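You operate a simulated robot arm through the tools that you are given. There is no shell and no other tool. Be economical: measure what you need, move in short steps, check, and stop when the job is done.

You are at the controls of a simulated robot arm. One attempt, no reset.

TASK
Slide the orange case out to the ledge of the case tray and the purple case one place forward.
Fine: slide the green case forward out of the way first and back afterwards; lift none. Set down upright: what you pick out.

It is judged by the outcome, as a careful person would: the job done as asked, and still so three seconds after it is handed in. It fails if anything else is knocked over, pushed out of place, dropped, spilled or broken.

THE ROBOT
A 6-joint arm with a two-finger gripper, on a carriage that runs on a rail from [-0.034, -1.256] to [0.03, 1.083] (x, y) and turns from -1.955 to 3.84 rad about z. Base frame: it is fixed where the carriage stands at the start and does not move with it; the origin is on the floor, on the carriage's upright axis, x ahead of it, y to its left, z up; the surface under the hand at the start is at about z = 0.8. Readings come in m, rad, newtons and seconds.
Its first joint turns from -2.897 to 2.897 rad. Payload 2.54 kg.
The tool frame sits at the grasp point between the pads (the TCP): z along the fingers, y along the line on which they close. The tips reach 0.023 m beyond it. Largest opening 0.126 m; the body of the gripper starts 0.082 m behind the TCP.
Orientation is told as [roll, pitch, yaw] about the base's x, y, z axes, in that order, counted from this pose: with the fingers straight down and closing along the base's y, the tool's x points along the base's -x, its y along +y and its z along -z.

THE INTERFACE
- The arm moves only by the tool play_rows. Its arguments are lists of equal length, an entry for each row: "angular": the turn, a rotation vector about the tool's x, y, z in rad, a list of three; "offset": the shift along the tool's x, y, z in m, a list of three; "hand": the closure, from 0 (fully open) to 1 (shut). In form: {"angular": [[rx, ry, rz], ...], "offset": [[x, y, z], ...], "hand": [hand, ...]}. A call has 1 to 10 rows; each row shifts and turns the commanded pose from where the row before left it, along the tool's axes as they then stand. Rows are played at 5 a second. More than 0.05 m and 0.15 rad between two rows, or a gripper value outside its range, and nothing of the call is played. A pose out of reach is approached as far as the arm can. The call stops where the force on the tool passes 40 N (or 10 N more than at its start, if that is more) or the arm is blocked; 0.2 s more then pass. Each finger halts on what it meets, pressing with about 26 N; the grip force reading is that of the motor and also rises with nothing between the fingers. The clock runs only during rows and for 0.2 s after the last one: add rows that do not move to give the fingers time. The reply holds the time, the measured pose of the TCP, the force on the tool along the base axes, the opening and the grip force, in the units named above and with some noise, with the torque about the TCP (base axes, N m) and any sound that the robot's microphone picked up, and new pictures: "show" is both (left out), scene, wrist or none.
- Cameras (640 x 400 px; columns grow to the right, rows downward): "scene" is now at [0.0454, 0.2469, 1.5065]; the picture's right is [0.58, -0.82, 0.00], its down [-0.60, -0.42, -0.68] and it looks along [0.56, 0.39, -0.73] (base axes); focal length 295 px, centre (320, 200). "wrist" rides on the gripper at [0.082, 0.014, -0.122] in the tool frame; the picture's right is [-0.17, 0.99, 0.00], its down [-0.79, -0.13, -0.60] and it looks along [-0.59, -0.10, 0.80] (tool axes); focal length 243 px, centre (320, 200). There is no depth. A picture from a camera that has moved, and an enlarged one, comes with that camera's place and axes in the base frame and with its lens.
- raise_lower(by): slides the trunk up (or, below 0, down) by that many m; the arm and the scene camera ride with it, the base frame stays. It gives what a move gives, with no picture.
- drive_base(legs): drives the robot by 1 to 6 legs, each [ahead, left, turn to the left] in m, m and rad, along the robot's own axes; the way and the turn of a leg run together, so that a leg with both is an arc; at most 1.5 m and 3.142 rad a leg. The arm and the cameras ride along, it lands a little off, and it stops where it bumps. It keeps to its track: a leg is cut to what the track allows. It gives what a move gives, and a new picture of the scene camera.
- head_to(pan, tilt): turns the head with the scene camera to pan (to the left, within 2.094 rad either way) and tilt (down, from -0.506 to 1.204), counted from straight ahead of the robot. It gives what a move gives, and a new picture of the scene camera.
- inspect(camera, box): a new picture of the part [left, top, right, bottom] of that camera's present view, enlarged. It takes no simulated time.
- job_done(): hands the job in; it is judged then, once.

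Work in short steps. Places have to be worked out from the pictures, the camera data and where the tool is seen: move nearer, look again, correct. Check each grasp and each placing, and mend what went wrong. You have 120 turns and 260 pictures in all, those below and enlarged ones among them. Open the gripper and draw the arm clear of the work before you hand the job in, unless the task says otherwise; then end with one line.

The tools are called after "Emit:" by a JSON object that holds its "op" and its "data". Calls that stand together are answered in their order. play_rows: Moves the arm, as the interface text tells. Its arguments: {"type":"object","properties":{"angular":{"type":"array"},"offset":{"type":"array"},"hand":{"type":"array"},"show":{"type":"string","enum":["both","scene","wrist","none"]}},"required":["angular","offset","hand"]} The other tools are called the same way: raise_lower (by) slides the trunk up or down; drive_base (legs) drives the base; head_to (pan, tilt) turns the head that bears the scene camera; inspect (camera, box) takes an enlarged picture of a part of a camera's view; job_done () hands the job in.

At the start:

```text
time: 0.0
position: [0.4626, 0.333, 1.1059]
tcp_rot: [-0.001, -0.002, 0.001]
contact_force: [0.1, 0.0, 0.0]
wrist_torque: [0.04, 0.01, -0.01]
grip_width: 0.126
finger_force: 0.0
trunk travel left (down, up): [-0.325, 0.165]
robot x, y, heading: [0.0021, 0.0034, 0.0]
head pan, tilt: [0.614, 0.819]
```

scene: 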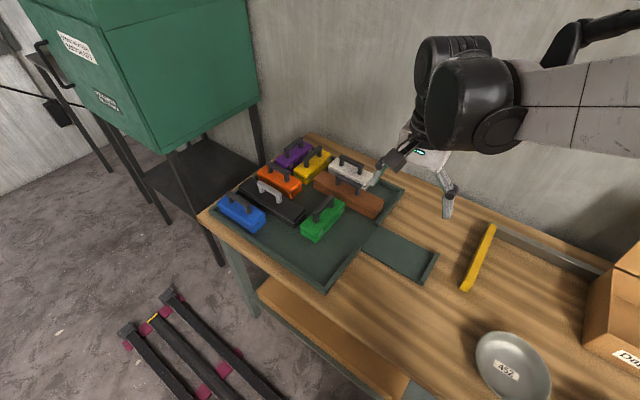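
wrist: 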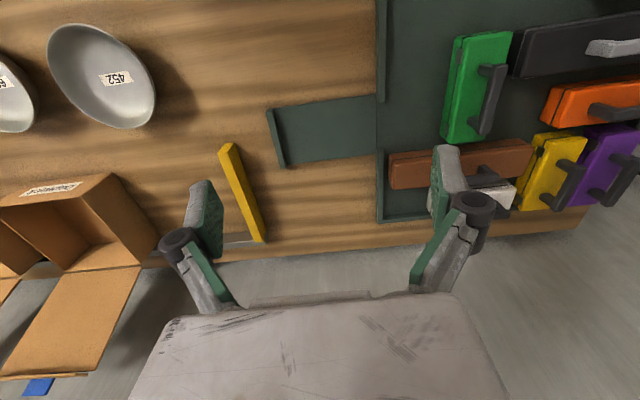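

I'll look closer at the tray in both cameras before planning.

Emit:
{"op": "inspect", "data": {"camera": "scene", "box": [180, 120, 460, 295]}}

Emit:
{"op": "inspect", "data": {"camera": "wrist", "box": [260, 0, 640, 237]}}

```text
2.29 times, centred on (320, 208) of scene
camera zoom: at [0.0454, 0.2469, 1.5065], right [0.58, -0.82, 0.0], down [-0.6, -0.42, -0.68], along [0.56, 0.39, -0.73], focal length 675 px, centre (320, 183)
```

zoom: 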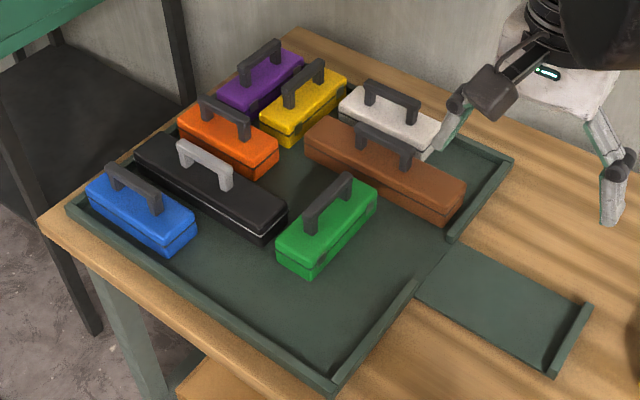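

```text
1.68 times, centred on (450, 118) of wrist
camera zoom: at [0.381, 0.3479, 1.2298], right [0.17, 0.99, 0.0], down [0.79, -0.13, 0.6], along [0.59, -0.1, -0.8], focal length 409 px, centre (101, 337)
```

zoom: 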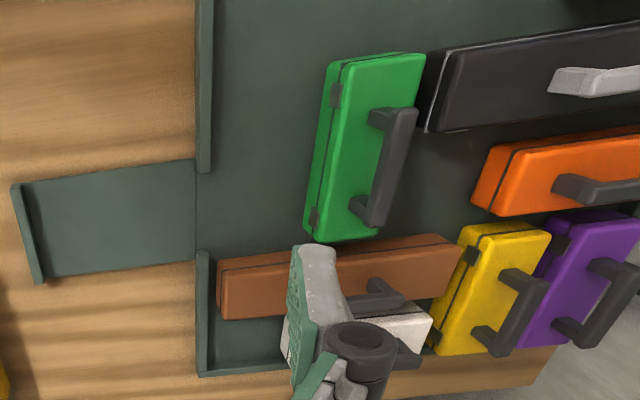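

The layout reads as a 5x5 sliding tray, about 0.087 m per cell. "Forward" is towards me, and the ledge is in orange's row. I'll drive left by 0.25 m so every case is in reach, then look from above.

Emit:
{"op": "drive_base", "data": {"legs": [[0, 0.25, 0]]}}

Emit:
{"op": "head_to", "data": {"pan": 0.5, "tilt": 0.85}}

Emit:
{"op": "inspect", "data": {"camera": "wrist", "box": [0, 0, 640, 400]}}

```text
time: 1.8
position: [0.4692, 0.5809, 1.1067]
tcp_rot: [0.0, 0.001, 0.0]
contact_force: [0.4, -0.1, 0.1]
wrist_torque: [0.0, -0.01, 0.0]
grip_width: 0.1258
finger_force: 0.0
trunk travel left (down, up): [-0.325, 0.165]
robot x, y, heading: [0.0041, 0.2466, 0.004]
head pan, tilt: [0.614, 0.819]
camera scene: at [0.0525, 0.4956, 1.5065], right [0.58, -0.82, 0.0], down [-0.6, -0.42, -0.68], along [0.56, 0.39, -0.73], focal length 295 px, centre (320, 200)
```

scene: 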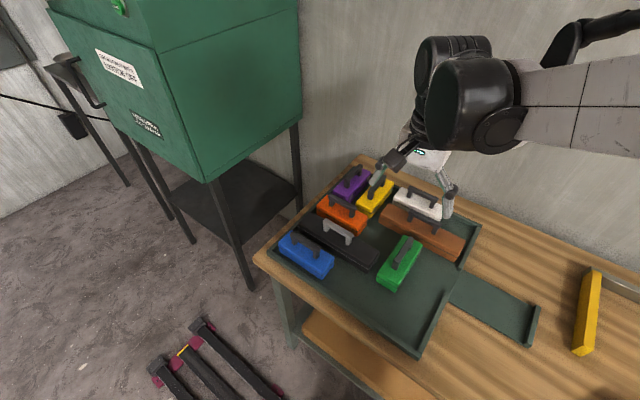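

```text
time: 2.5
position: [0.4689, 0.5808, 1.1064]
tcp_rot: [0.001, 0.0, -0.001]
contact_force: [-0.6, 0.5, -0.1]
wrist_torque: [0.0, 0.01, 0.0]
grip_width: 0.1261
finger_force: 0.1
trunk travel left (down, up): [-0.325, 0.165]
robot x, y, heading: [0.0089, 0.2512, -0.003]
head pan, tilt: [0.499, 0.85]
camera scene: at [0.056, 0.487, 1.5041], right [0.48, -0.88, 0.0], down [-0.66, -0.36, -0.66], along [0.58, 0.32, -0.75], focal length 295 px, centre (320, 200)
```

scene: 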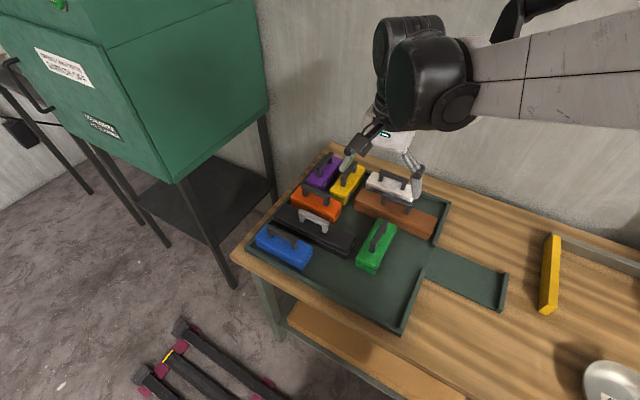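

```text
1.00 times, centred on (320, 200) of wrist (not enlarged: the box is as wide or as high as the picture)
camera zoom: at [0.3882, 0.5962, 1.2298], right [0.17, 0.99, 0.0], down [0.79, -0.13, 0.6], along [0.59, -0.1, -0.8], focal length 243 px, centre (320, 200)
```

zoom: 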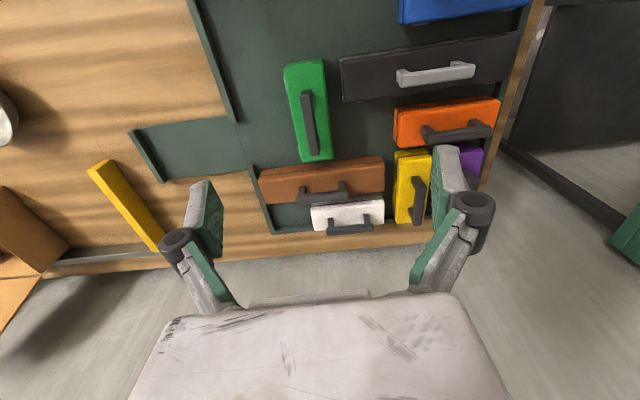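

I'll zoom in on both views to measure the handles.

Emit:
{"op": "inspect", "data": {"camera": "scene", "box": [230, 140, 470, 290]}}

Emit:
{"op": "inspect", "data": {"camera": "wrist", "box": [200, 30, 520, 230]}}

```text
2.67 times, centred on (350, 215) of scene
camera zoom: at [0.056, 0.487, 1.5041], right [0.48, -0.88, 0.0], down [-0.66, -0.36, -0.66], along [0.58, 0.32, -0.75], focal length 788 px, centre (240, 160)
```

zoom: 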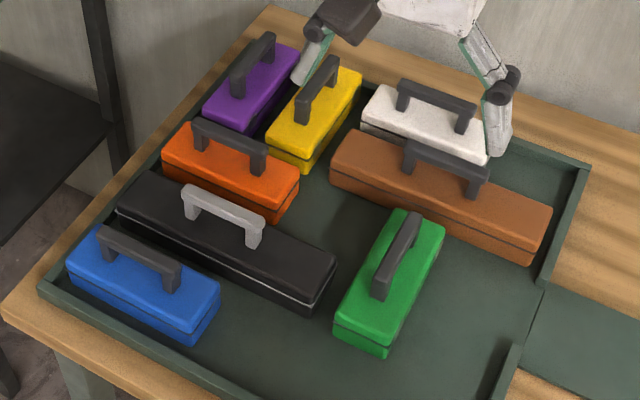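

```text
2.00 times, centred on (360, 130) of wrist
camera zoom: at [0.3882, 0.5962, 1.2298], right [0.17, 0.99, 0.0], down [0.79, -0.13, 0.6], along [0.59, -0.1, -0.8], focal length 485 px, centre (240, 340)
```

zoom: 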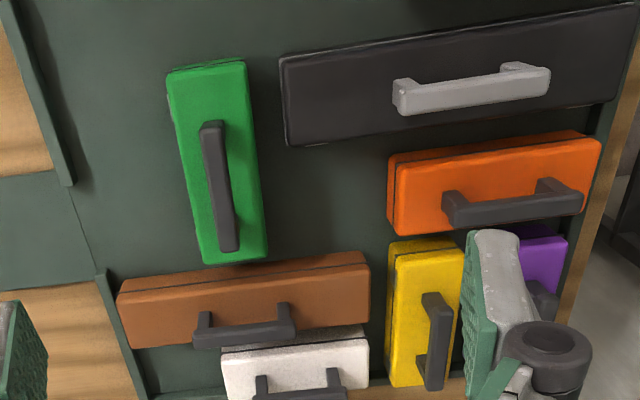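

Both views put the green handle top at about (0.501, 0.563, 0.894), running along x. I'll half close the hand and go to just above it.

Emit:
{"op": "play_rows", "data": {"angular": [[0, 0, 0.03], [0, 0, 0], [0, 0, 0], [0, 0, 0], [0, 0, 0]], "offset": [[-0.016, -0.01, 0.02], [-0.016, -0.009, 0.04], [0, 0, 0.04], [0, 0, 0.04], [0, 0, 0]], "hand": [0.5, 0.5, 0.5, 0.5, 0.5]}}

```text
time: 3.7
position: [0.4998, 0.5598, 0.9645]
tcp_rot: [0.0, 0.0, -0.031]
contact_force: [0.1, 0.2, -0.2]
wrist_torque: [0.01, 0.01, 0.03]
grip_width: 0.0629
finger_force: 0.1
trunk travel left (down, up): [-0.325, 0.165]
robot x, y, heading: [0.007, 0.2465, -0.002]
head pan, tilt: [0.499, 0.85]
camera scene: at [0.0565, 0.4871, 1.504], right [0.48, -0.88, 0.0], down [-0.66, -0.36, -0.66], along [0.58, 0.32, -0.75], focal length 295 px, centre (320, 200)
camera wrist: at [0.4198, 0.5778, 1.0883], right [0.2, 0.98, 0.0], down [0.79, -0.16, 0.6], along [0.59, -0.12, -0.8], focal length 243 px, centre (320, 200)
```

scene: 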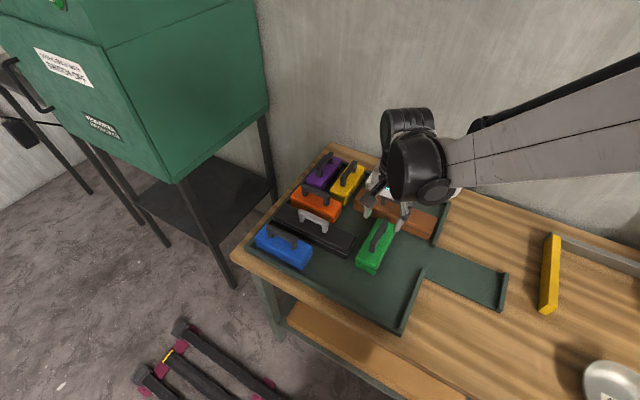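
wrist: 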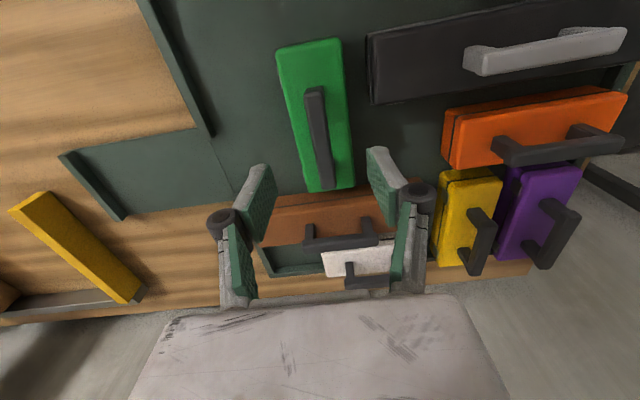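

Recomputed, the handle is at (0.498, 0.562), right under the TCP. I'll descend and close.

Emit:
{"op": "play_rows", "data": {"angular": [[0, 0, 0], [0, 0, 0], [0, 0, 0], [0, 0, 0], [0, 0, 0], [0, 0, 0]], "offset": [[0, 0.002, 0.04], [0, 0, 0.034], [0, 0, 0], [0, 0, 0], [0, 0, 0], [0, 0, 0]], "hand": [0.5, 0.5, 0.5, 0.9, 0.95, 0.95]}}

```text
time: 5.1
position: [0.5025, 0.5632, 0.8938]
tcp_rot: [0.0, 0.0, -0.031]
contact_force: [-0.4, 0.0, -0.2]
wrist_torque: [0.02, 0.04, 0.0]
grip_width: 0.0148
finger_force: 26.2
trunk travel left (down, up): [-0.325, 0.165]
robot x, y, heading: [0.0064, 0.2497, 0.002]
head pan, tilt: [0.499, 0.85]
camera scene: at [0.0562, 0.4871, 1.504], right [0.48, -0.88, 0.0], down [-0.66, -0.36, -0.66], along [0.58, 0.32, -0.75], focal length 295 px, centre (320, 200)
camera wrist: at [0.422, 0.581, 1.0165], right [0.2, 0.98, 0.0], down [0.79, -0.16, 0.6], along [0.59, -0.12, -0.8], focal length 243 px, centre (320, 200)
```

scene: 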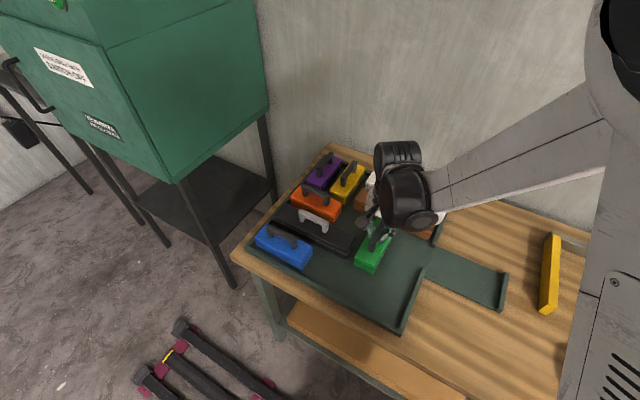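
wrist: 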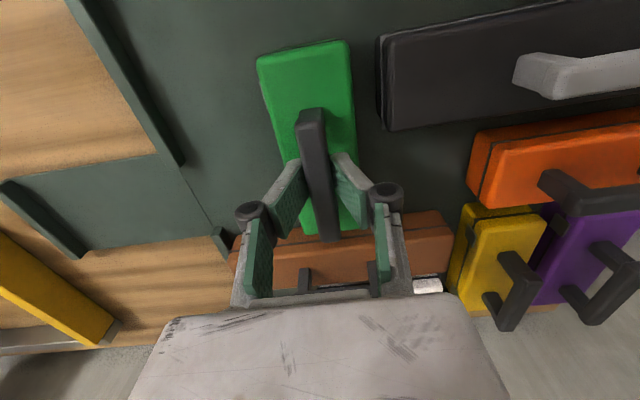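

Gripped: opening 0.0148 m. I'll slide green one cell (0.087 m) towards me, at a constant height.

Emit:
{"op": "play_rows", "data": {"angular": [[0, 0, 0], [0, 0, 0], [0, 0, 0], [0, 0, 0], [0, 0, 0], [0, 0, 0]], "offset": [[0.017, 0, 0], [0.017, 0, 0], [0.017, 0, 0], [0.018, 0, 0], [0.018, 0, 0], [0, 0, 0]], "hand": [0.95, 0.95, 0.95, 0.95, 0.95, 0.95]}}

```text
time: 6.5
position: [0.4131, 0.5653, 0.8931]
tcp_rot: [0.0, 0.0, -0.032]
contact_force: [0.2, 0.8, -0.4]
wrist_torque: [-0.07, 0.03, 0.01]
grip_width: 0.0138
finger_force: 26.2
trunk travel left (down, up): [-0.325, 0.165]
robot x, y, heading: [0.0064, 0.2491, -0.002]
head pan, tilt: [0.499, 0.85]
camera scene: at [0.0557, 0.487, 1.504], right [0.48, -0.88, 0.0], down [-0.66, -0.36, -0.66], along [0.58, 0.32, -0.75], focal length 295 px, centre (320, 200)
camera wrist: at [0.3328, 0.5839, 1.0165], right [0.2, 0.98, 0.0], down [0.79, -0.16, 0.6], along [0.59, -0.12, -0.8], focal length 243 px, centre (320, 200)
```

scene: 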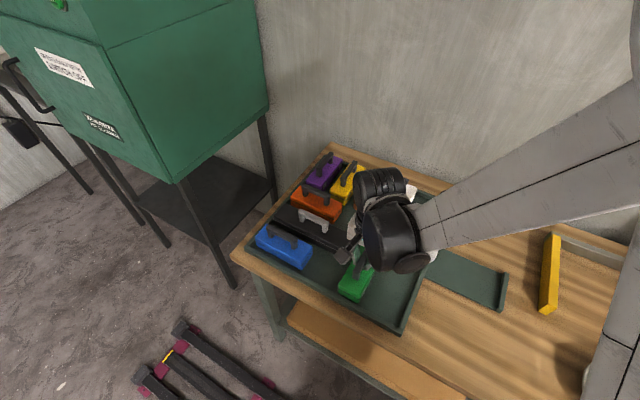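
wrist: 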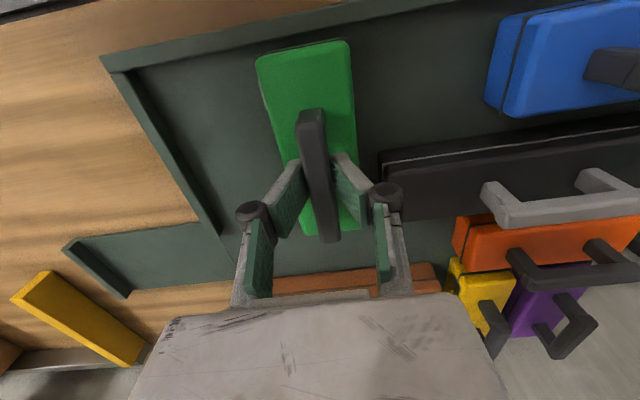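

Green sits one place forward. I'll release it, lift clear, and then turn the hand 90° for orange.

Emit:
{"op": "play_rows", "data": {"angular": [[0, 0, 0], [0, 0, 0], [0, 0, 0], [0, 0, 0], [0, 0, 0], [0, 0, 0]], "offset": [[0, 0, 0], [0, 0, 0], [0, 0, -0.03], [0, 0, -0.04], [0, 0, -0.05], [0, 0, 0]], "hand": [0.5, 0.5, 0.5, 0.5, 0.5, 0.5], "show": "none"}}

Emit:
{"op": "play_rows", "data": {"angular": [[0, 0, -0.15], [0, 0, -0.15], [0, 0, -0.15], [0, 0, -0.15], [0, 0, -0.15], [0, 0, -0.15], [0, 0, -0.15], [0, 0, -0.15], [0, 0, -0.15], [0, 0, -0.15]], "offset": [[0, 0, 0], [0, 0, 0], [0, 0, 0], [0, 0, 0], [0, 0, 0], [0, 0, 0], [0, 0, 0], [0, 0, 0], [0, 0, 0], [0, 0, 0]], "hand": [0.5, 0.5, 0.5, 0.5, 0.5, 0.5, 0.5, 0.5, 0.5, 0.5]}}

```text
time: 7.9
position: [0.4163, 0.5661, 1.0132]
tcp_rot: [0.0, 0.0, -0.031]
contact_force: [-0.5, 0.2, -0.1]
wrist_torque: [-0.03, -0.02, -0.04]
grip_width: 0.0631
finger_force: 0.0
trunk travel left (down, up): [-0.325, 0.165]
robot x, y, heading: [0.0075, 0.2494, 0.001]
head pan, tilt: [0.499, 0.85]
```

```text
time: 10.1
position: [0.4133, 0.5659, 1.0124]
tcp_rot: [0.0, 0.001, 1.471]
contact_force: [-0.3, -0.4, 0.3]
wrist_torque: [-0.01, -0.01, -0.01]
grip_width: 0.0629
finger_force: 0.1
trunk travel left (down, up): [-0.325, 0.165]
robot x, y, heading: [0.0028, 0.2426, 0.001]
head pan, tilt: [0.499, 0.85]
camera scene: at [0.056, 0.487, 1.5041], right [0.48, -0.88, 0.0], down [-0.66, -0.36, -0.66], along [0.58, 0.32, -0.75], focal length 295 px, centre (320, 200)
camera wrist: at [0.3928, 0.4873, 1.1358], right [-0.96, 0.26, 0.0], down [0.21, 0.77, 0.6], along [0.16, 0.58, -0.8], focal length 243 px, centre (320, 200)
```

scene: 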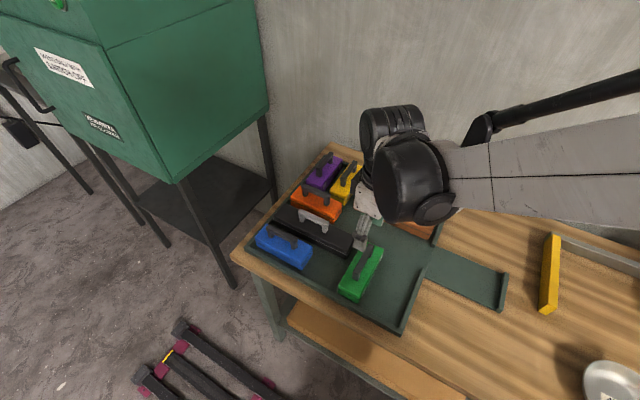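
wrist: 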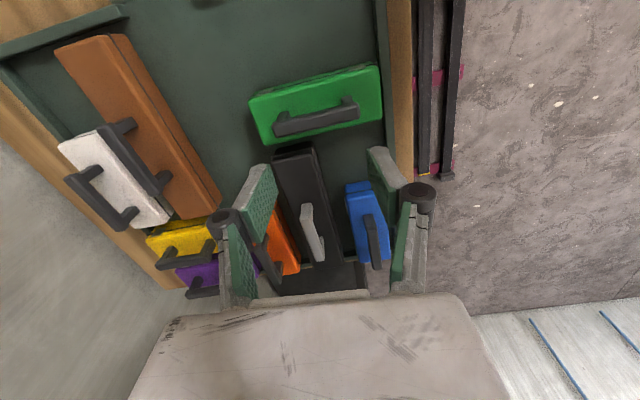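

Now I'll move to above the orange handle estimate (0.55, 0.76) with yaw about 1.52.

Emit:
{"op": "play_rows", "data": {"angular": [[0, 0, -0.05], [0, 0, 0], [0, 0, 0], [0, 0, 0], [0, 0, 0], [0, 0, 0]], "offset": [[0, 0, 0], [-0.0397, -0.0252, 0], [-0.0397, -0.0252, 0], [-0.0397, -0.0252, 0], [-0.0397, -0.0252, 0], [-0.0397, -0.0252, 0]], "hand": [0.5, 0.5, 0.5, 0.5, 0.5, 0.5]}}

Emit:
{"op": "inspect", "data": {"camera": "scene", "box": [230, 140, 470, 290]}}

```text
time: 11.5
position: [0.5508, 0.757, 1.0133]
tcp_rot: [0.002, 0.001, 1.519]
contact_force: [0.0, -0.2, -0.3]
wrist_torque: [0.0, 0.0, -0.01]
grip_width: 0.0629
finger_force: 0.0
trunk travel left (down, up): [-0.325, 0.165]
robot x, y, heading: [0.0064, 0.2492, -0.003]
head pan, tilt: [0.499, 0.85]
camera scene: at [0.0559, 0.487, 1.504], right [0.48, -0.88, 0.0], down [-0.66, -0.36, -0.66], along [0.58, 0.32, -0.75], focal length 295 px, centre (320, 200)
camera wrist: at [0.5331, 0.6774, 1.136], right [-0.98, 0.22, 0.0], down [0.17, 0.78, 0.6], along [0.13, 0.58, -0.8], focal length 243 px, centre (320, 200)
```

scene: 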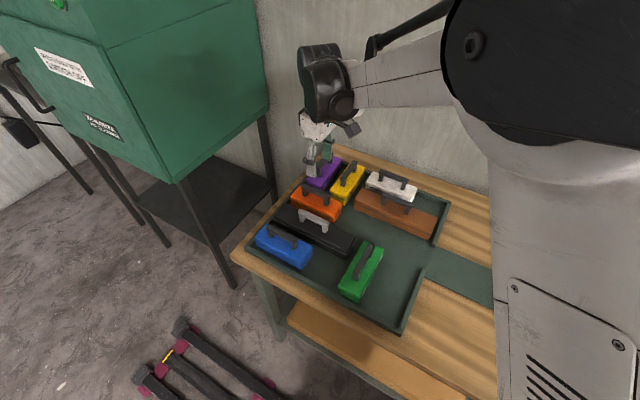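
wrist: 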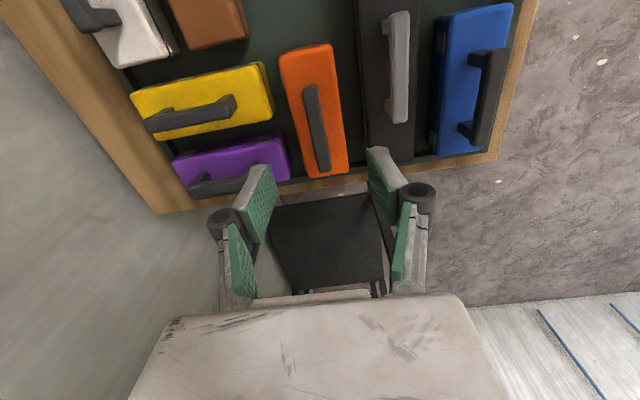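

```text
2.67 times, centred on (350, 215) of scene
camera zoom: at [0.0559, 0.487, 1.504], right [0.48, -0.88, 0.0], down [-0.66, -0.36, -0.66], along [0.58, 0.32, -0.75], focal length 788 px, centre (240, 160)
```

zoom: 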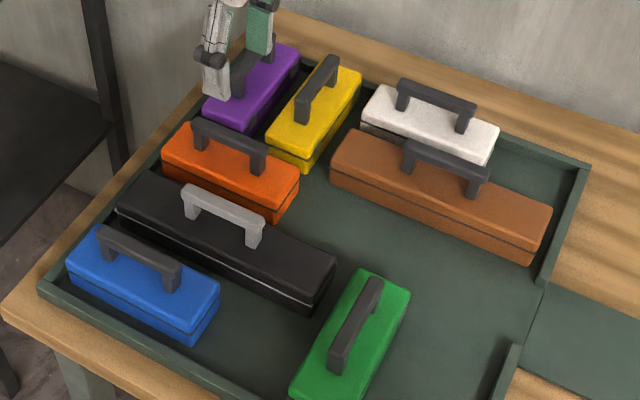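

The orange handle centre works out at (0.556, 0.767). I'll shift slightly, descend and grip.

Emit:
{"op": "play_rows", "data": {"angular": [[0, 0, 0], [0, 0, 0], [0, 0, 0], [0, 0, 0], [0, 0, 0], [0, 0, 0], [0, 0, 0]], "offset": [[-0.01, -0.0047, 0.03], [0, 0, 0.045], [0, 0, 0.045], [0, 0, 0], [0, 0, 0], [0, 0, 0], [0, 0, 0]], "hand": [0.5, 0.5, 0.5, 0.5, 0.9, 0.95, 0.95]}}

```text
time: 13.1
position: [0.555, 0.7665, 0.893]
tcp_rot: [-0.001, -0.002, 1.52]
contact_force: [0.2, 0.4, -0.6]
wrist_torque: [0.07, 0.03, 0.02]
grip_width: 0.0149
finger_force: 25.9
trunk travel left (down, up): [-0.325, 0.165]
robot x, y, heading: [0.0071, 0.251, -0.002]
head pan, tilt: [0.499, 0.85]
camera scene: at [0.0561, 0.4871, 1.504], right [0.48, -0.88, 0.0], down [-0.66, -0.36, -0.66], along [0.58, 0.32, -0.75], focal length 295 px, centre (320, 200)
camera wrist: at [0.5375, 0.6876, 1.017], right [-0.98, 0.22, 0.0], down [0.17, 0.78, 0.6], along [0.13, 0.58, -0.8], focal length 243 px, centre (320, 200)
```

scene: 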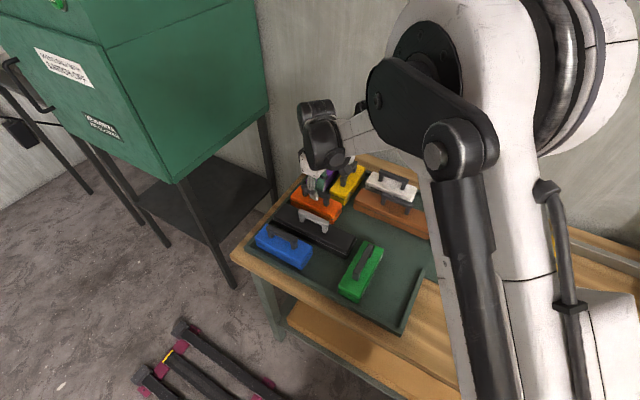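
wrist: 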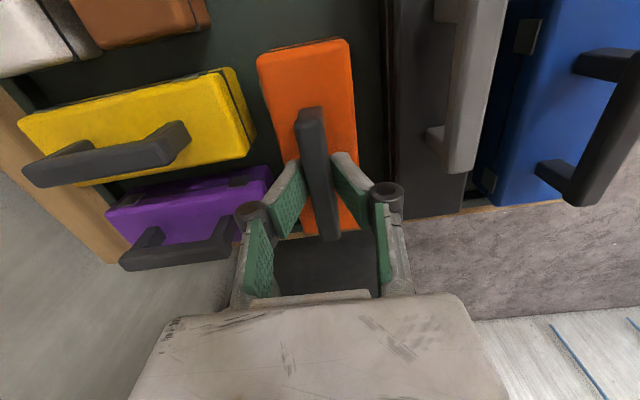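

Orange is gripped. I'll slide it along its row towards the ledge, pausing part way to check the clearances.

Emit:
{"op": "play_rows", "data": {"angular": [[0, 0, 0], [0, 0, 0], [0, 0, 0], [0, 0, 0], [0, 0, 0], [0, 0, 0], [0, 0, 0]], "offset": [[0.02, -0.0006, 0], [0.02, -0.0006, 0], [0.02, -0.0006, 0], [0.02, -0.0006, 0], [0.02, -0.0006, 0], [0.02, -0.0006, 0], [0.02, -0.0006, 0]], "hand": [0.95, 0.95, 0.95, 0.95, 0.95, 0.95, 0.95]}}

Emit:
{"op": "head_to", "data": {"pan": 0.2, "tilt": 0.9}}

```text
time: 14.7
position: [0.5516, 0.6267, 0.8937]
tcp_rot: [-0.001, 0.0, 1.518]
contact_force: [-0.5, -0.1, -0.5]
wrist_torque: [-0.02, -0.02, -0.04]
grip_width: 0.0139
finger_force: 25.8
trunk travel left (down, up): [-0.325, 0.165]
robot x, y, heading: [0.009, 0.2457, 0.002]
head pan, tilt: [0.499, 0.85]
camera scene: at [0.0561, 0.4871, 1.504], right [0.48, -0.88, 0.0], down [-0.66, -0.36, -0.66], along [0.58, 0.32, -0.75], focal length 295 px, centre (320, 200)
camera wrist: at [0.5345, 0.5476, 1.0159], right [-0.98, 0.22, 0.0], down [0.17, 0.78, 0.6], along [0.13, 0.58, -0.8], focal length 243 px, centre (320, 200)
```

scene: 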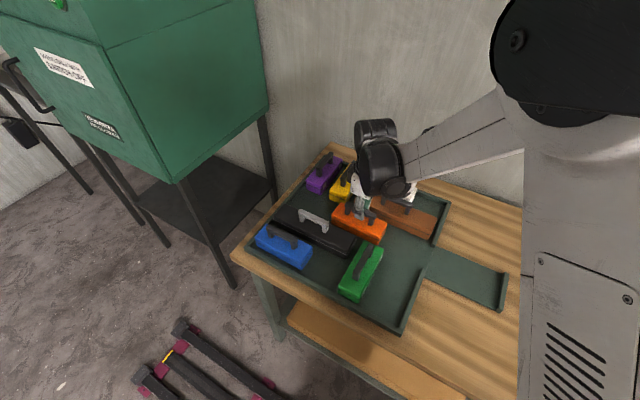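
wrist: 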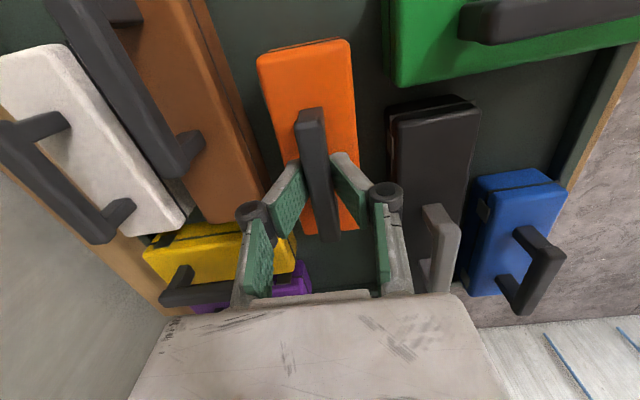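

```text
time: 15.5
position: [0.5509, 0.6273, 0.8921]
tcp_rot: [0.0, 0.0, 1.518]
contact_force: [-0.9, 0.0, -0.2]
wrist_torque: [0.01, -0.01, 0.02]
grip_width: 0.0138
finger_force: 26.5
trunk travel left (down, up): [-0.325, 0.165]
robot x, y, heading: [0.0072, 0.2473, -0.003]
head pan, tilt: [0.201, 0.901]
camera scene: at [0.0614, 0.4647, 1.5001], right [0.2, -0.98, 0.0], down [-0.77, -0.16, -0.62], along [0.61, 0.12, -0.78], focal length 295 px, centre (320, 200)
```

scene: 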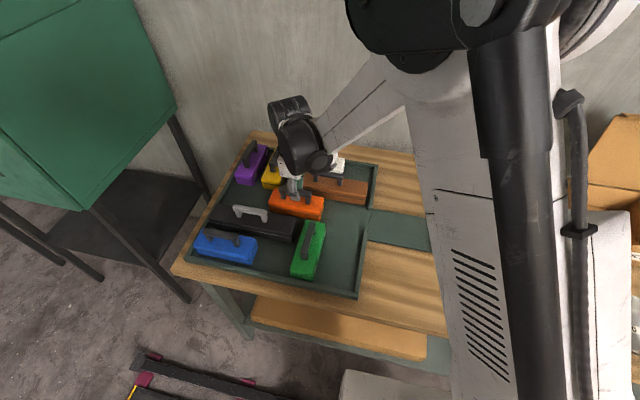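

Clearances look even on both sides. I'll zoom in on the ledge opening to measure its centreline.

Emit:
{"op": "inspect", "data": {"camera": "scene", "box": [240, 140, 440, 265]}}

```text
3.20 times, centred on (340, 202) of scene
camera zoom: at [0.0614, 0.4647, 1.5001], right [0.2, -0.98, 0.0], down [-0.77, -0.16, -0.62], along [0.61, 0.12, -0.78], focal length 945 px, centre (256, 192)
```

zoom: 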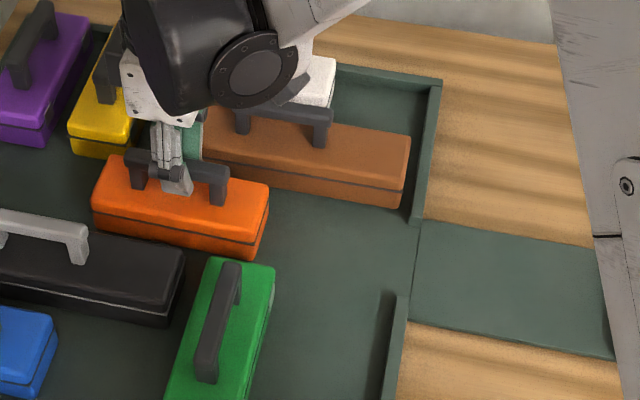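

The ledge centreline is x≈0.547, running from y 0.415 to a lip near y 0.245. I'll continue along the row, straightening slightly, and stop at the opening.

Emit:
{"op": "play_rows", "data": {"angular": [[0, 0, -0.005], [0, 0, -0.005], [0, 0, -0.005], [0, 0, -0.005], [0, 0, -0.005], [0, 0, 0]], "offset": [[0.022, -0.0009, 0], [0.022, -0.0008, 0], [0.022, -0.0007, 0], [0.022, -0.0006, 0], [0.022, -0.0005, 0], [0.022, -0.0004, 0]], "hand": [0.95, 0.95, 0.95, 0.95, 0.95, 0.95]}}

Emit:
{"op": "inspect", "data": {"camera": "scene", "box": [240, 140, 440, 265]}}

```text
time: 16.9
position: [0.5511, 0.4956, 0.8909]
tcp_rot: [0.001, 0.0, 1.543]
contact_force: [0.6, -0.1, -0.2]
wrist_torque: [0.01, 0.07, -0.02]
grip_width: 0.0127
finger_force: 26.0
trunk travel left (down, up): [-0.325, 0.165]
robot x, y, heading: [0.0025, 0.25, -0.006]
head pan, tilt: [0.201, 0.901]
camera scene: at [0.0615, 0.4647, 1.5001], right [0.2, -0.98, 0.0], down [-0.77, -0.16, -0.62], along [0.61, 0.12, -0.78], focal length 295 px, centre (320, 200)
camera wrist: at [0.5368, 0.4159, 1.0143], right [-0.98, 0.19, 0.0], down [0.15, 0.79, 0.6], along [0.12, 0.59, -0.8], focal length 243 px, centre (320, 200)
```

scene: 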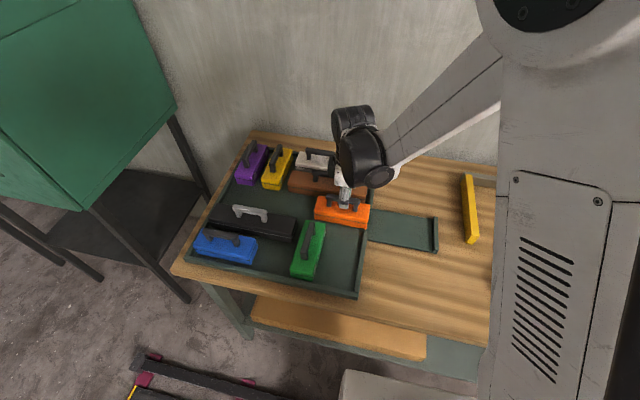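
wrist: 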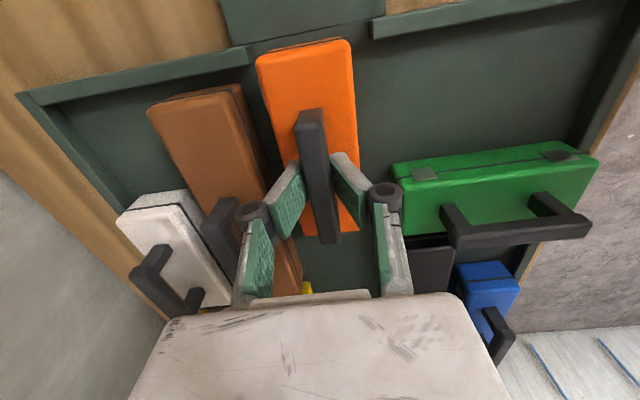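

```text
3.20 times, centred on (340, 202) of scene
camera zoom: at [0.0615, 0.4647, 1.5001], right [0.2, -0.98, 0.0], down [-0.77, -0.16, -0.62], along [0.61, 0.12, -0.78], focal length 945 px, centre (256, 192)
```

zoom: 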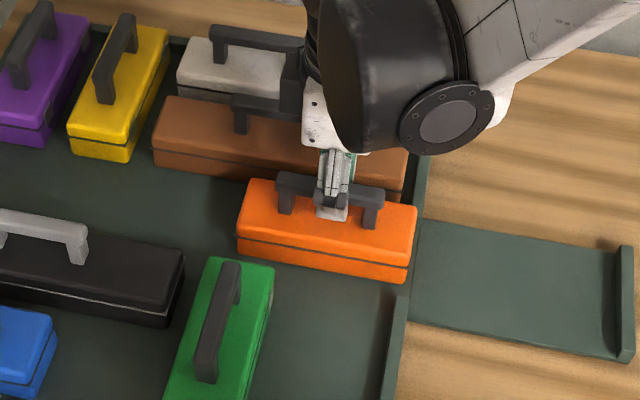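

The opening lines up, and the lip's inner face is at y≈0.25, so the final orange centre should be y≈0.333. I'll slide on gently.

Emit:
{"op": "play_rows", "data": {"angular": [[0, 0, 0], [0, 0, 0], [0, 0, 0], [0, 0, 0], [0, 0, 0], [0, 0, 0], [0, 0, 0], [0, 0, 0], [0, 0, 0]], "offset": [[0.02, 0, 0], [0.02, 0, 0], [0.02, 0, 0], [0.02, 0, 0], [0.02, 0, 0], [0.02, 0, 0], [0.02, 0, 0], [0.02, 0, 0], [0, 0, 0]], "hand": [0.95, 0.95, 0.95, 0.95, 0.95, 0.95, 0.95, 0.95, 0.95]}}

Emit:
{"op": "inspect", "data": {"camera": "scene", "box": [280, 150, 480, 275]}}

```text
time: 18.9
position: [0.5464, 0.3359, 0.8934]
tcp_rot: [-0.001, -0.001, 1.544]
contact_force: [-0.9, 0.0, -3.8]
wrist_torque: [-0.01, 0.03, -0.01]
grip_width: 0.0125
finger_force: 25.7
trunk travel left (down, up): [-0.325, 0.165]
robot x, y, heading: [0.0065, 0.247, -0.003]
head pan, tilt: [0.201, 0.901]
camera scene: at [0.0614, 0.4644, 1.5002], right [0.2, -0.98, 0.0], down [-0.77, -0.16, -0.62], along [0.61, 0.12, -0.78], focal length 295 px, centre (320, 200)
camera wrist: at [0.5313, 0.2557, 1.0156], right [-0.98, 0.19, 0.0], down [0.15, 0.79, 0.6], along [0.12, 0.59, -0.8], focal length 243 px, centre (320, 200)
```

scene: 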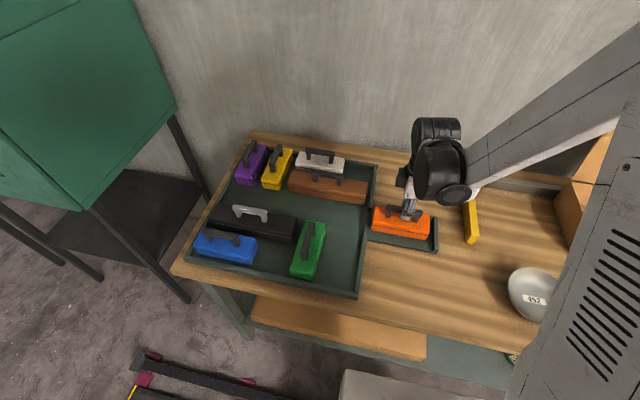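
wrist: 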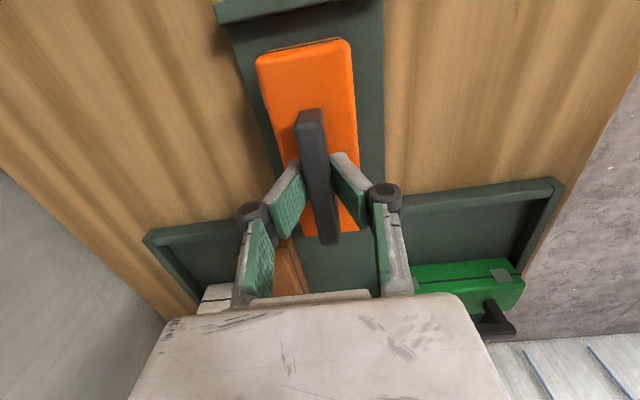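

```text
3.20 times, centred on (380, 212) of scene
camera zoom: at [0.0614, 0.4644, 1.5002], right [0.2, -0.98, 0.0], down [-0.77, -0.16, -0.62], along [0.61, 0.12, -0.78], focal length 945 px, centre (128, 160)
```

zoom: 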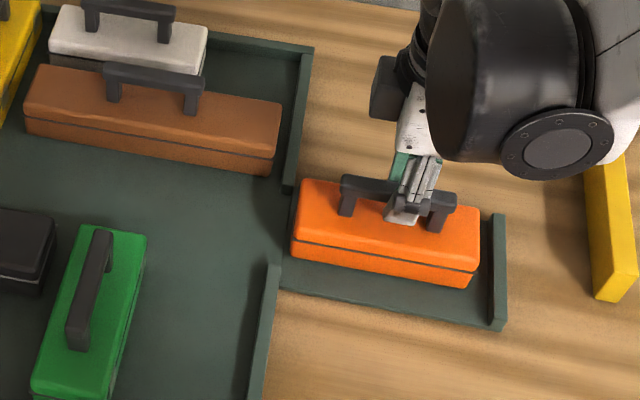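

Orange is on the ledge with small margins at both ends. The force reading suggests I'm now carrying its weight, so I'll nudge 4 mm further and lower slightly until it's supported.

Emit:
{"op": "play_rows", "data": {"angular": [[0, 0, 0], [0, 0, 0], [0, 0, 0]], "offset": [[0.004, 0, 0.001], [0, 0, 0.0015], [0, 0, 0]], "hand": [0.95, 0.95, 0.95], "show": "none"}}

```text
time: 19.7
position: [0.5465, 0.3312, 0.8898]
tcp_rot: [-0.001, 0.001, 1.542]
contact_force: [0.2, 0.3, 3.0]
wrist_torque: [0.42, -0.02, -0.01]
grip_width: 0.0126
finger_force: 25.8
trunk travel left (down, up): [-0.325, 0.165]
robot x, y, heading: [0.0062, 0.2499, -0.003]
head pan, tilt: [0.201, 0.901]
```

Force is now +3 N, so the case is resting on the ledge. I'll release, rise straight up and check.

Emit:
{"op": "play_rows", "data": {"angular": [[0, 0, 0], [0, 0, 0], [0, 0, 0], [0, 0, 0], [0, 0, 0], [0, 0, 0]], "offset": [[0, 0, 0], [0, 0, 0], [0, 0, -0.03], [0, 0, -0.045], [0, 0, -0.045], [0, 0, 0]], "hand": [0.7, 0.5, 0.5, 0.5, 0.5, 0.5]}}

Emit:
{"op": "inspect", "data": {"camera": "scene", "box": [220, 130, 460, 280]}}

```text
time: 21.1
position: [0.548, 0.3294, 1.0101]
tcp_rot: [0.0, 0.0, 1.543]
contact_force: [-0.4, 0.0, 0.1]
wrist_torque: [-0.02, -0.05, 0.0]
grip_width: 0.0625
finger_force: 0.0
trunk travel left (down, up): [-0.325, 0.165]
robot x, y, heading: [0.0074, 0.2504, -0.005]
head pan, tilt: [0.201, 0.901]
camera scene: at [0.0608, 0.4645, 1.5002], right [0.2, -0.98, 0.0], down [-0.77, -0.16, -0.62], along [0.61, 0.12, -0.78], focal length 295 px, centre (320, 200)
camera wrist: at [0.5328, 0.2502, 1.1331], right [-0.98, 0.19, 0.0], down [0.15, 0.79, 0.6], along [0.12, 0.59, -0.8], focal length 243 px, centre (320, 200)
```

scene: 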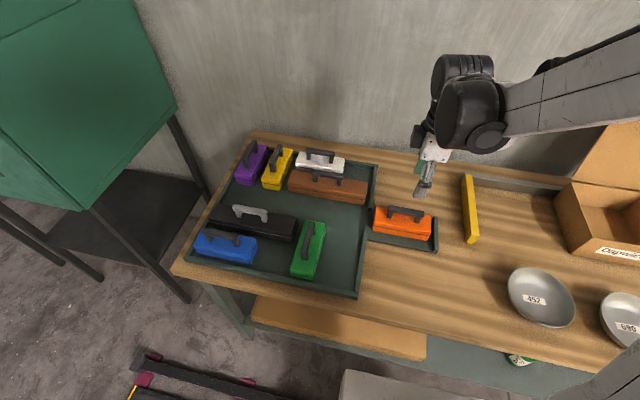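
wrist: 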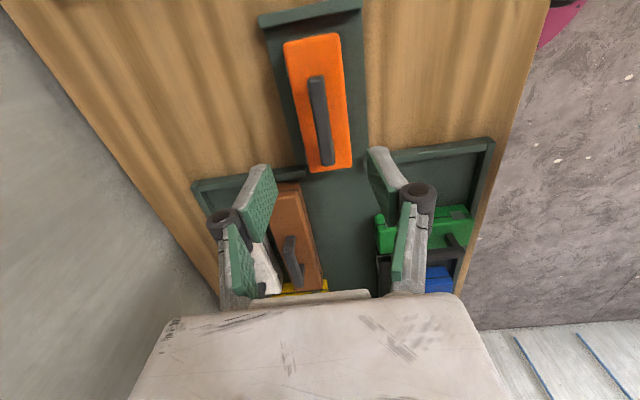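

```text
2.67 times, centred on (340, 205) of scene
camera zoom: at [0.0608, 0.4645, 1.5002], right [0.2, -0.98, 0.0], down [-0.77, -0.16, -0.62], along [0.61, 0.12, -0.78], focal length 788 px, centre (267, 187)
```

zoom: 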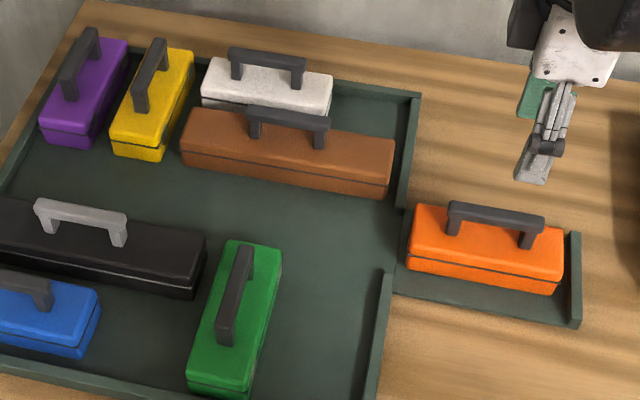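

Orange sits upright on the ledge. I'll turn the hand back for green and then move over it, at (0.414, 0.566).

Emit:
{"op": "play_rows", "data": {"angular": [[0, 0, 0.15], [0, 0, 0.15], [0, 0, 0.15], [0, 0, 0.15], [0, 0, 0.15], [0, 0, 0.15], [0, 0, 0.15], [0, 0, 0.15], [0, 0, 0.15], [0, 0, 0.15]], "offset": [[0, 0, 0], [0, 0, 0], [0, 0, 0], [0, 0, 0], [0, 0, 0], [0, 0, 0], [0, 0, 0], [0, 0, 0], [0, 0, 0], [0, 0, 0]], "hand": [0.5, 0.5, 0.5, 0.5, 0.5, 0.5, 0.5, 0.5, 0.5, 0.5], "show": "none"}}

Emit:
{"op": "play_rows", "data": {"angular": [[0, 0, 0.074], [0, 0, 0], [0, 0, 0], [0, 0, 0], [0, 0, 0], [0, 0, 0], [0, 0, 0], [0, 0, 0]], "offset": [[0, 0, 0], [0.021, 0.04, 0], [0.021, 0.04, 0], [0.021, 0.04, 0], [0.021, 0.04, 0], [0.021, 0.04, 0], [0.021, 0.032, 0], [0, 0, 0]], "hand": [0.5, 0.5, 0.5, 0.5, 0.5, 0.5, 0.5, 0.5]}}

```text
time: 23.3
position: [0.5465, 0.3309, 1.0099]
tcp_rot: [-0.001, -0.001, 0.042]
contact_force: [-0.1, -0.2, 0.0]
wrist_torque: [0.01, 0.0, 0.0]
grip_width: 0.0629
finger_force: 0.1
trunk travel left (down, up): [-0.325, 0.165]
robot x, y, heading: [0.0072, 0.2489, -0.008]
head pan, tilt: [0.201, 0.901]
```

```text
time: 25.1
position: [0.4282, 0.5681, 1.0083]
tcp_rot: [0.0, 0.001, -0.032]
contact_force: [-0.5, -0.4, -0.3]
wrist_torque: [0.01, -0.02, 0.01]
grip_width: 0.0629
finger_force: 0.0
trunk travel left (down, up): [-0.325, 0.165]
robot x, y, heading: [0.0026, 0.2495, -0.003]
head pan, tilt: [0.201, 0.901]
camera scene: at [0.0605, 0.4684, 1.5003], right [0.25, -0.97, 0.0], down [-0.76, -0.19, -0.62], along [0.6, 0.15, -0.78], focal length 295 px, centre (320, 200)
camera wrist: at [0.3475, 0.586, 1.1312], right [0.2, 0.98, 0.0], down [0.79, -0.16, 0.6], along [0.59, -0.12, -0.8], focal length 243 px, centre (320, 200)
```

scene: 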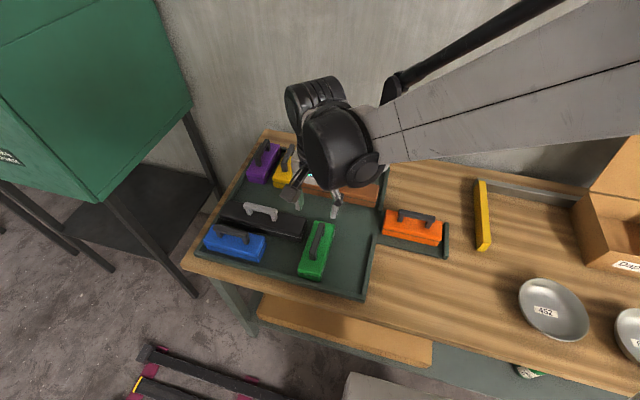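
wrist: 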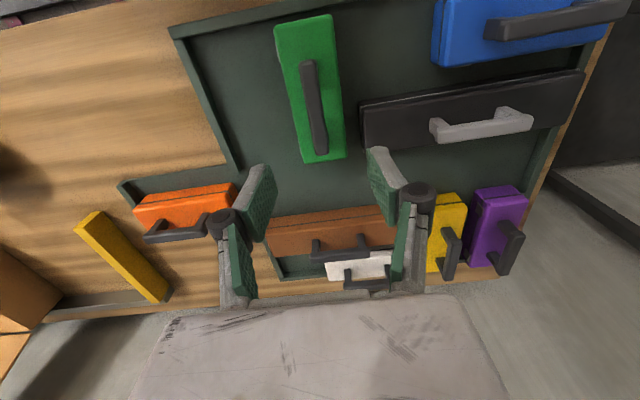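

I'm slightly off the green handle, so I'll correct by 14 mm towards me, descend and grip.

Emit:
{"op": "play_rows", "data": {"angular": [[0, 0, 0], [0, 0, 0], [0, 0, 0], [0, 0, 0], [0, 0, 0], [0, 0, 0], [0, 0, 0]], "offset": [[0.0145, -0.002, 0.03], [0, 0, 0.045], [0, 0, 0.041], [0, 0, 0], [0, 0, 0], [0, 0, 0], [0, 0, 0]], "hand": [0.5, 0.5, 0.5, 0.5, 0.9, 0.95, 0.95], "show": "wrist"}}

```text
time: 26.7
position: [0.4145, 0.5659, 0.8937]
tcp_rot: [0.0, 0.002, -0.029]
contact_force: [0.7, -0.1, 0.2]
wrist_torque: [-0.02, 0.01, 0.03]
grip_width: 0.0149
finger_force: 26.5
trunk travel left (down, up): [-0.325, 0.165]
robot x, y, heading: [0.0081, 0.2508, -0.004]
head pan, tilt: [0.201, 0.901]
camera wrist: at [0.3337, 0.5836, 1.0171], right [0.2, 0.98, 0.0], down [0.79, -0.16, 0.6], along [0.59, -0.12, -0.8], focal length 243 px, centre (320, 200)
```

wrist: 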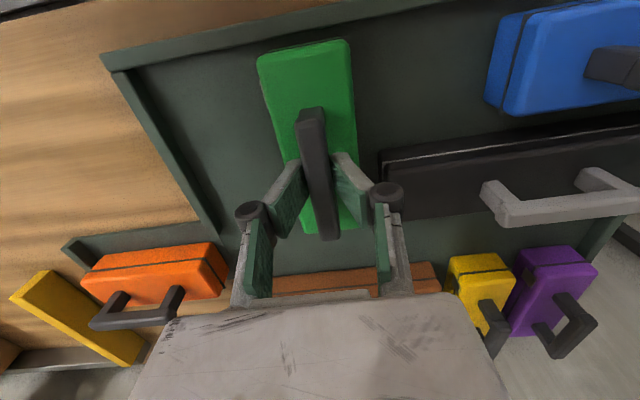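

Gripped again. I'll slide green back by the same 0.087 m.

Emit:
{"op": "play_rows", "data": {"angular": [[0, 0, 0], [0, 0, 0], [0, 0, 0], [0, 0, 0], [0, 0, 0], [0, 0, 0]], "offset": [[-0.017, 0, 0], [-0.017, 0, 0], [-0.017, 0, 0], [-0.018, 0, 0], [-0.018, 0, 0], [0, 0, 0]], "hand": [0.95, 0.95, 0.95, 0.95, 0.95, 0.95]}}

```text
time: 28.1
position: [0.5008, 0.5638, 0.894]
tcp_rot: [0.0, -0.001, -0.03]
contact_force: [1.0, -0.4, 0.2]
wrist_torque: [0.02, 0.07, 0.03]
grip_width: 0.015
finger_force: 26.3
trunk travel left (down, up): [-0.325, 0.165]
robot x, y, heading: [0.0045, 0.2499, 0.003]
head pan, tilt: [0.201, 0.901]
camera scene: at [0.0619, 0.4647, 1.5001], right [0.2, -0.98, 0.0], down [-0.77, -0.16, -0.62], along [0.61, 0.12, -0.78], focal length 295 px, centre (320, 200)
camera wrist: at [0.4202, 0.5811, 1.0171], right [0.2, 0.98, 0.0], down [0.79, -0.16, 0.6], along [0.59, -0.12, -0.8], focal length 243 px, centre (320, 200)
```

scene: 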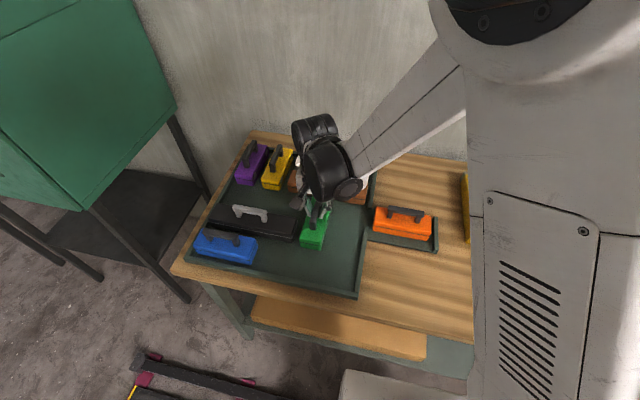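
wrist: 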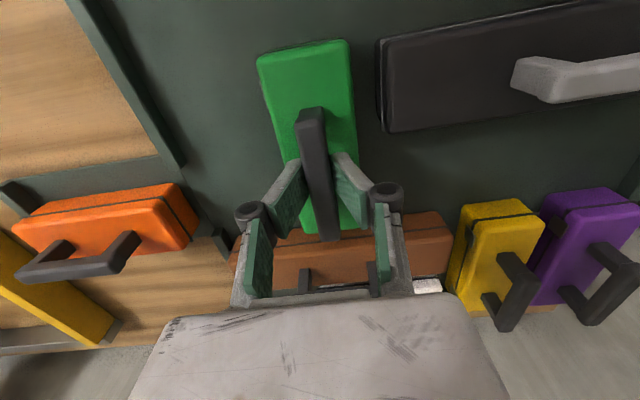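

Green is back at its old place. I'll release, rise and move near purple.

Emit:
{"op": "play_rows", "data": {"angular": [[0, 0, 0], [0, 0, 0], [0, 0, 0], [0, 0, 0], [0, 0, 0]], "offset": [[0, 0, 0], [0, 0, 0], [0, 0, -0.03], [0, 0, -0.045], [0, 0, -0.045]], "hand": [0.7, 0.5, 0.5, 0.5, 0.5], "show": "none"}}

Emit:
{"op": "play_rows", "data": {"angular": [[0, 0, 0], [0, 0, 0], [0, 0, 0], [0, 0, 0], [0, 0, 0], [0, 0, 0], [0, 0, 0]], "offset": [[-0.019, 0.0383, 0], [-0.019, 0.0383, 0], [-0.019, 0.0383, 0], [-0.019, 0.0383, 0], [-0.019, 0.0383, 0], [-0.019, 0.0383, 0], [0, 0, 0]], "hand": [0.5, 0.5, 0.5, 0.5, 0.5, 0.5, 0.5]}}

```text
time: 29.3
position: [0.5019, 0.5624, 1.0141]
tcp_rot: [0.0, 0.0, -0.028]
contact_force: [-0.4, -0.1, -0.4]
wrist_torque: [-0.02, 0.0, 0.06]
grip_width: 0.0633
finger_force: 0.0
trunk travel left (down, up): [-0.325, 0.165]
robot x, y, heading: [0.0075, 0.2489, 0.0]
head pan, tilt: [0.201, 0.901]
```

```text
time: 30.9
position: [0.6206, 0.7895, 1.0165]
tcp_rot: [-0.001, 0.001, -0.03]
contact_force: [0.7, 0.3, -1.3]
wrist_torque: [-0.02, 0.03, 0.0]
grip_width: 0.0632
finger_force: 0.1
trunk travel left (down, up): [-0.325, 0.165]
robot x, y, heading: [0.0089, 0.2483, -0.005]
head pan, tilt: [0.201, 0.901]
camera scene: at [0.0618, 0.465, 1.5001], right [0.2, -0.98, 0.0], down [-0.77, -0.16, -0.62], along [0.61, 0.12, -0.78], focal length 295 px, centre (320, 200)
camera wrist: at [0.54, 0.8077, 1.1388], right [0.2, 0.98, 0.0], down [0.79, -0.16, 0.6], along [0.59, -0.12, -0.8], focal length 243 px, centre (320, 200)
```

scene: 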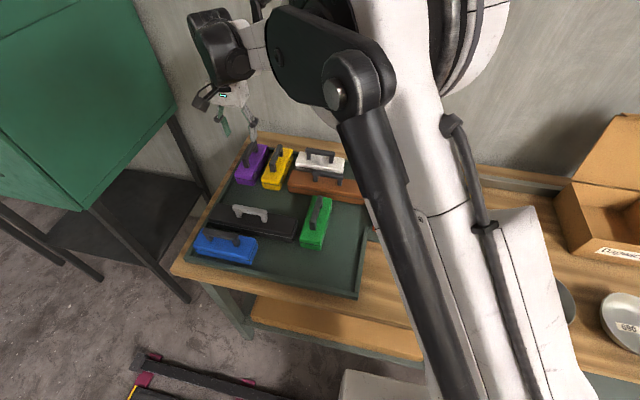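
wrist: 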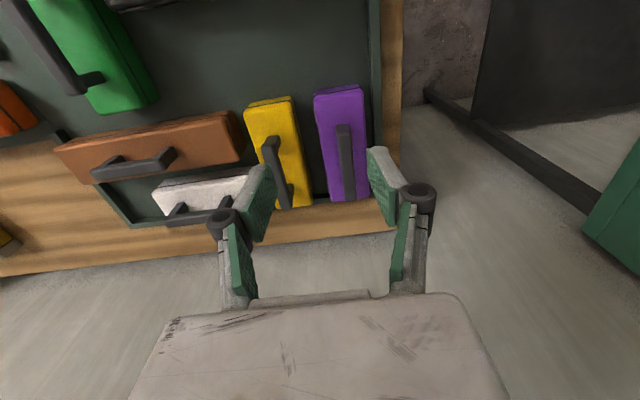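

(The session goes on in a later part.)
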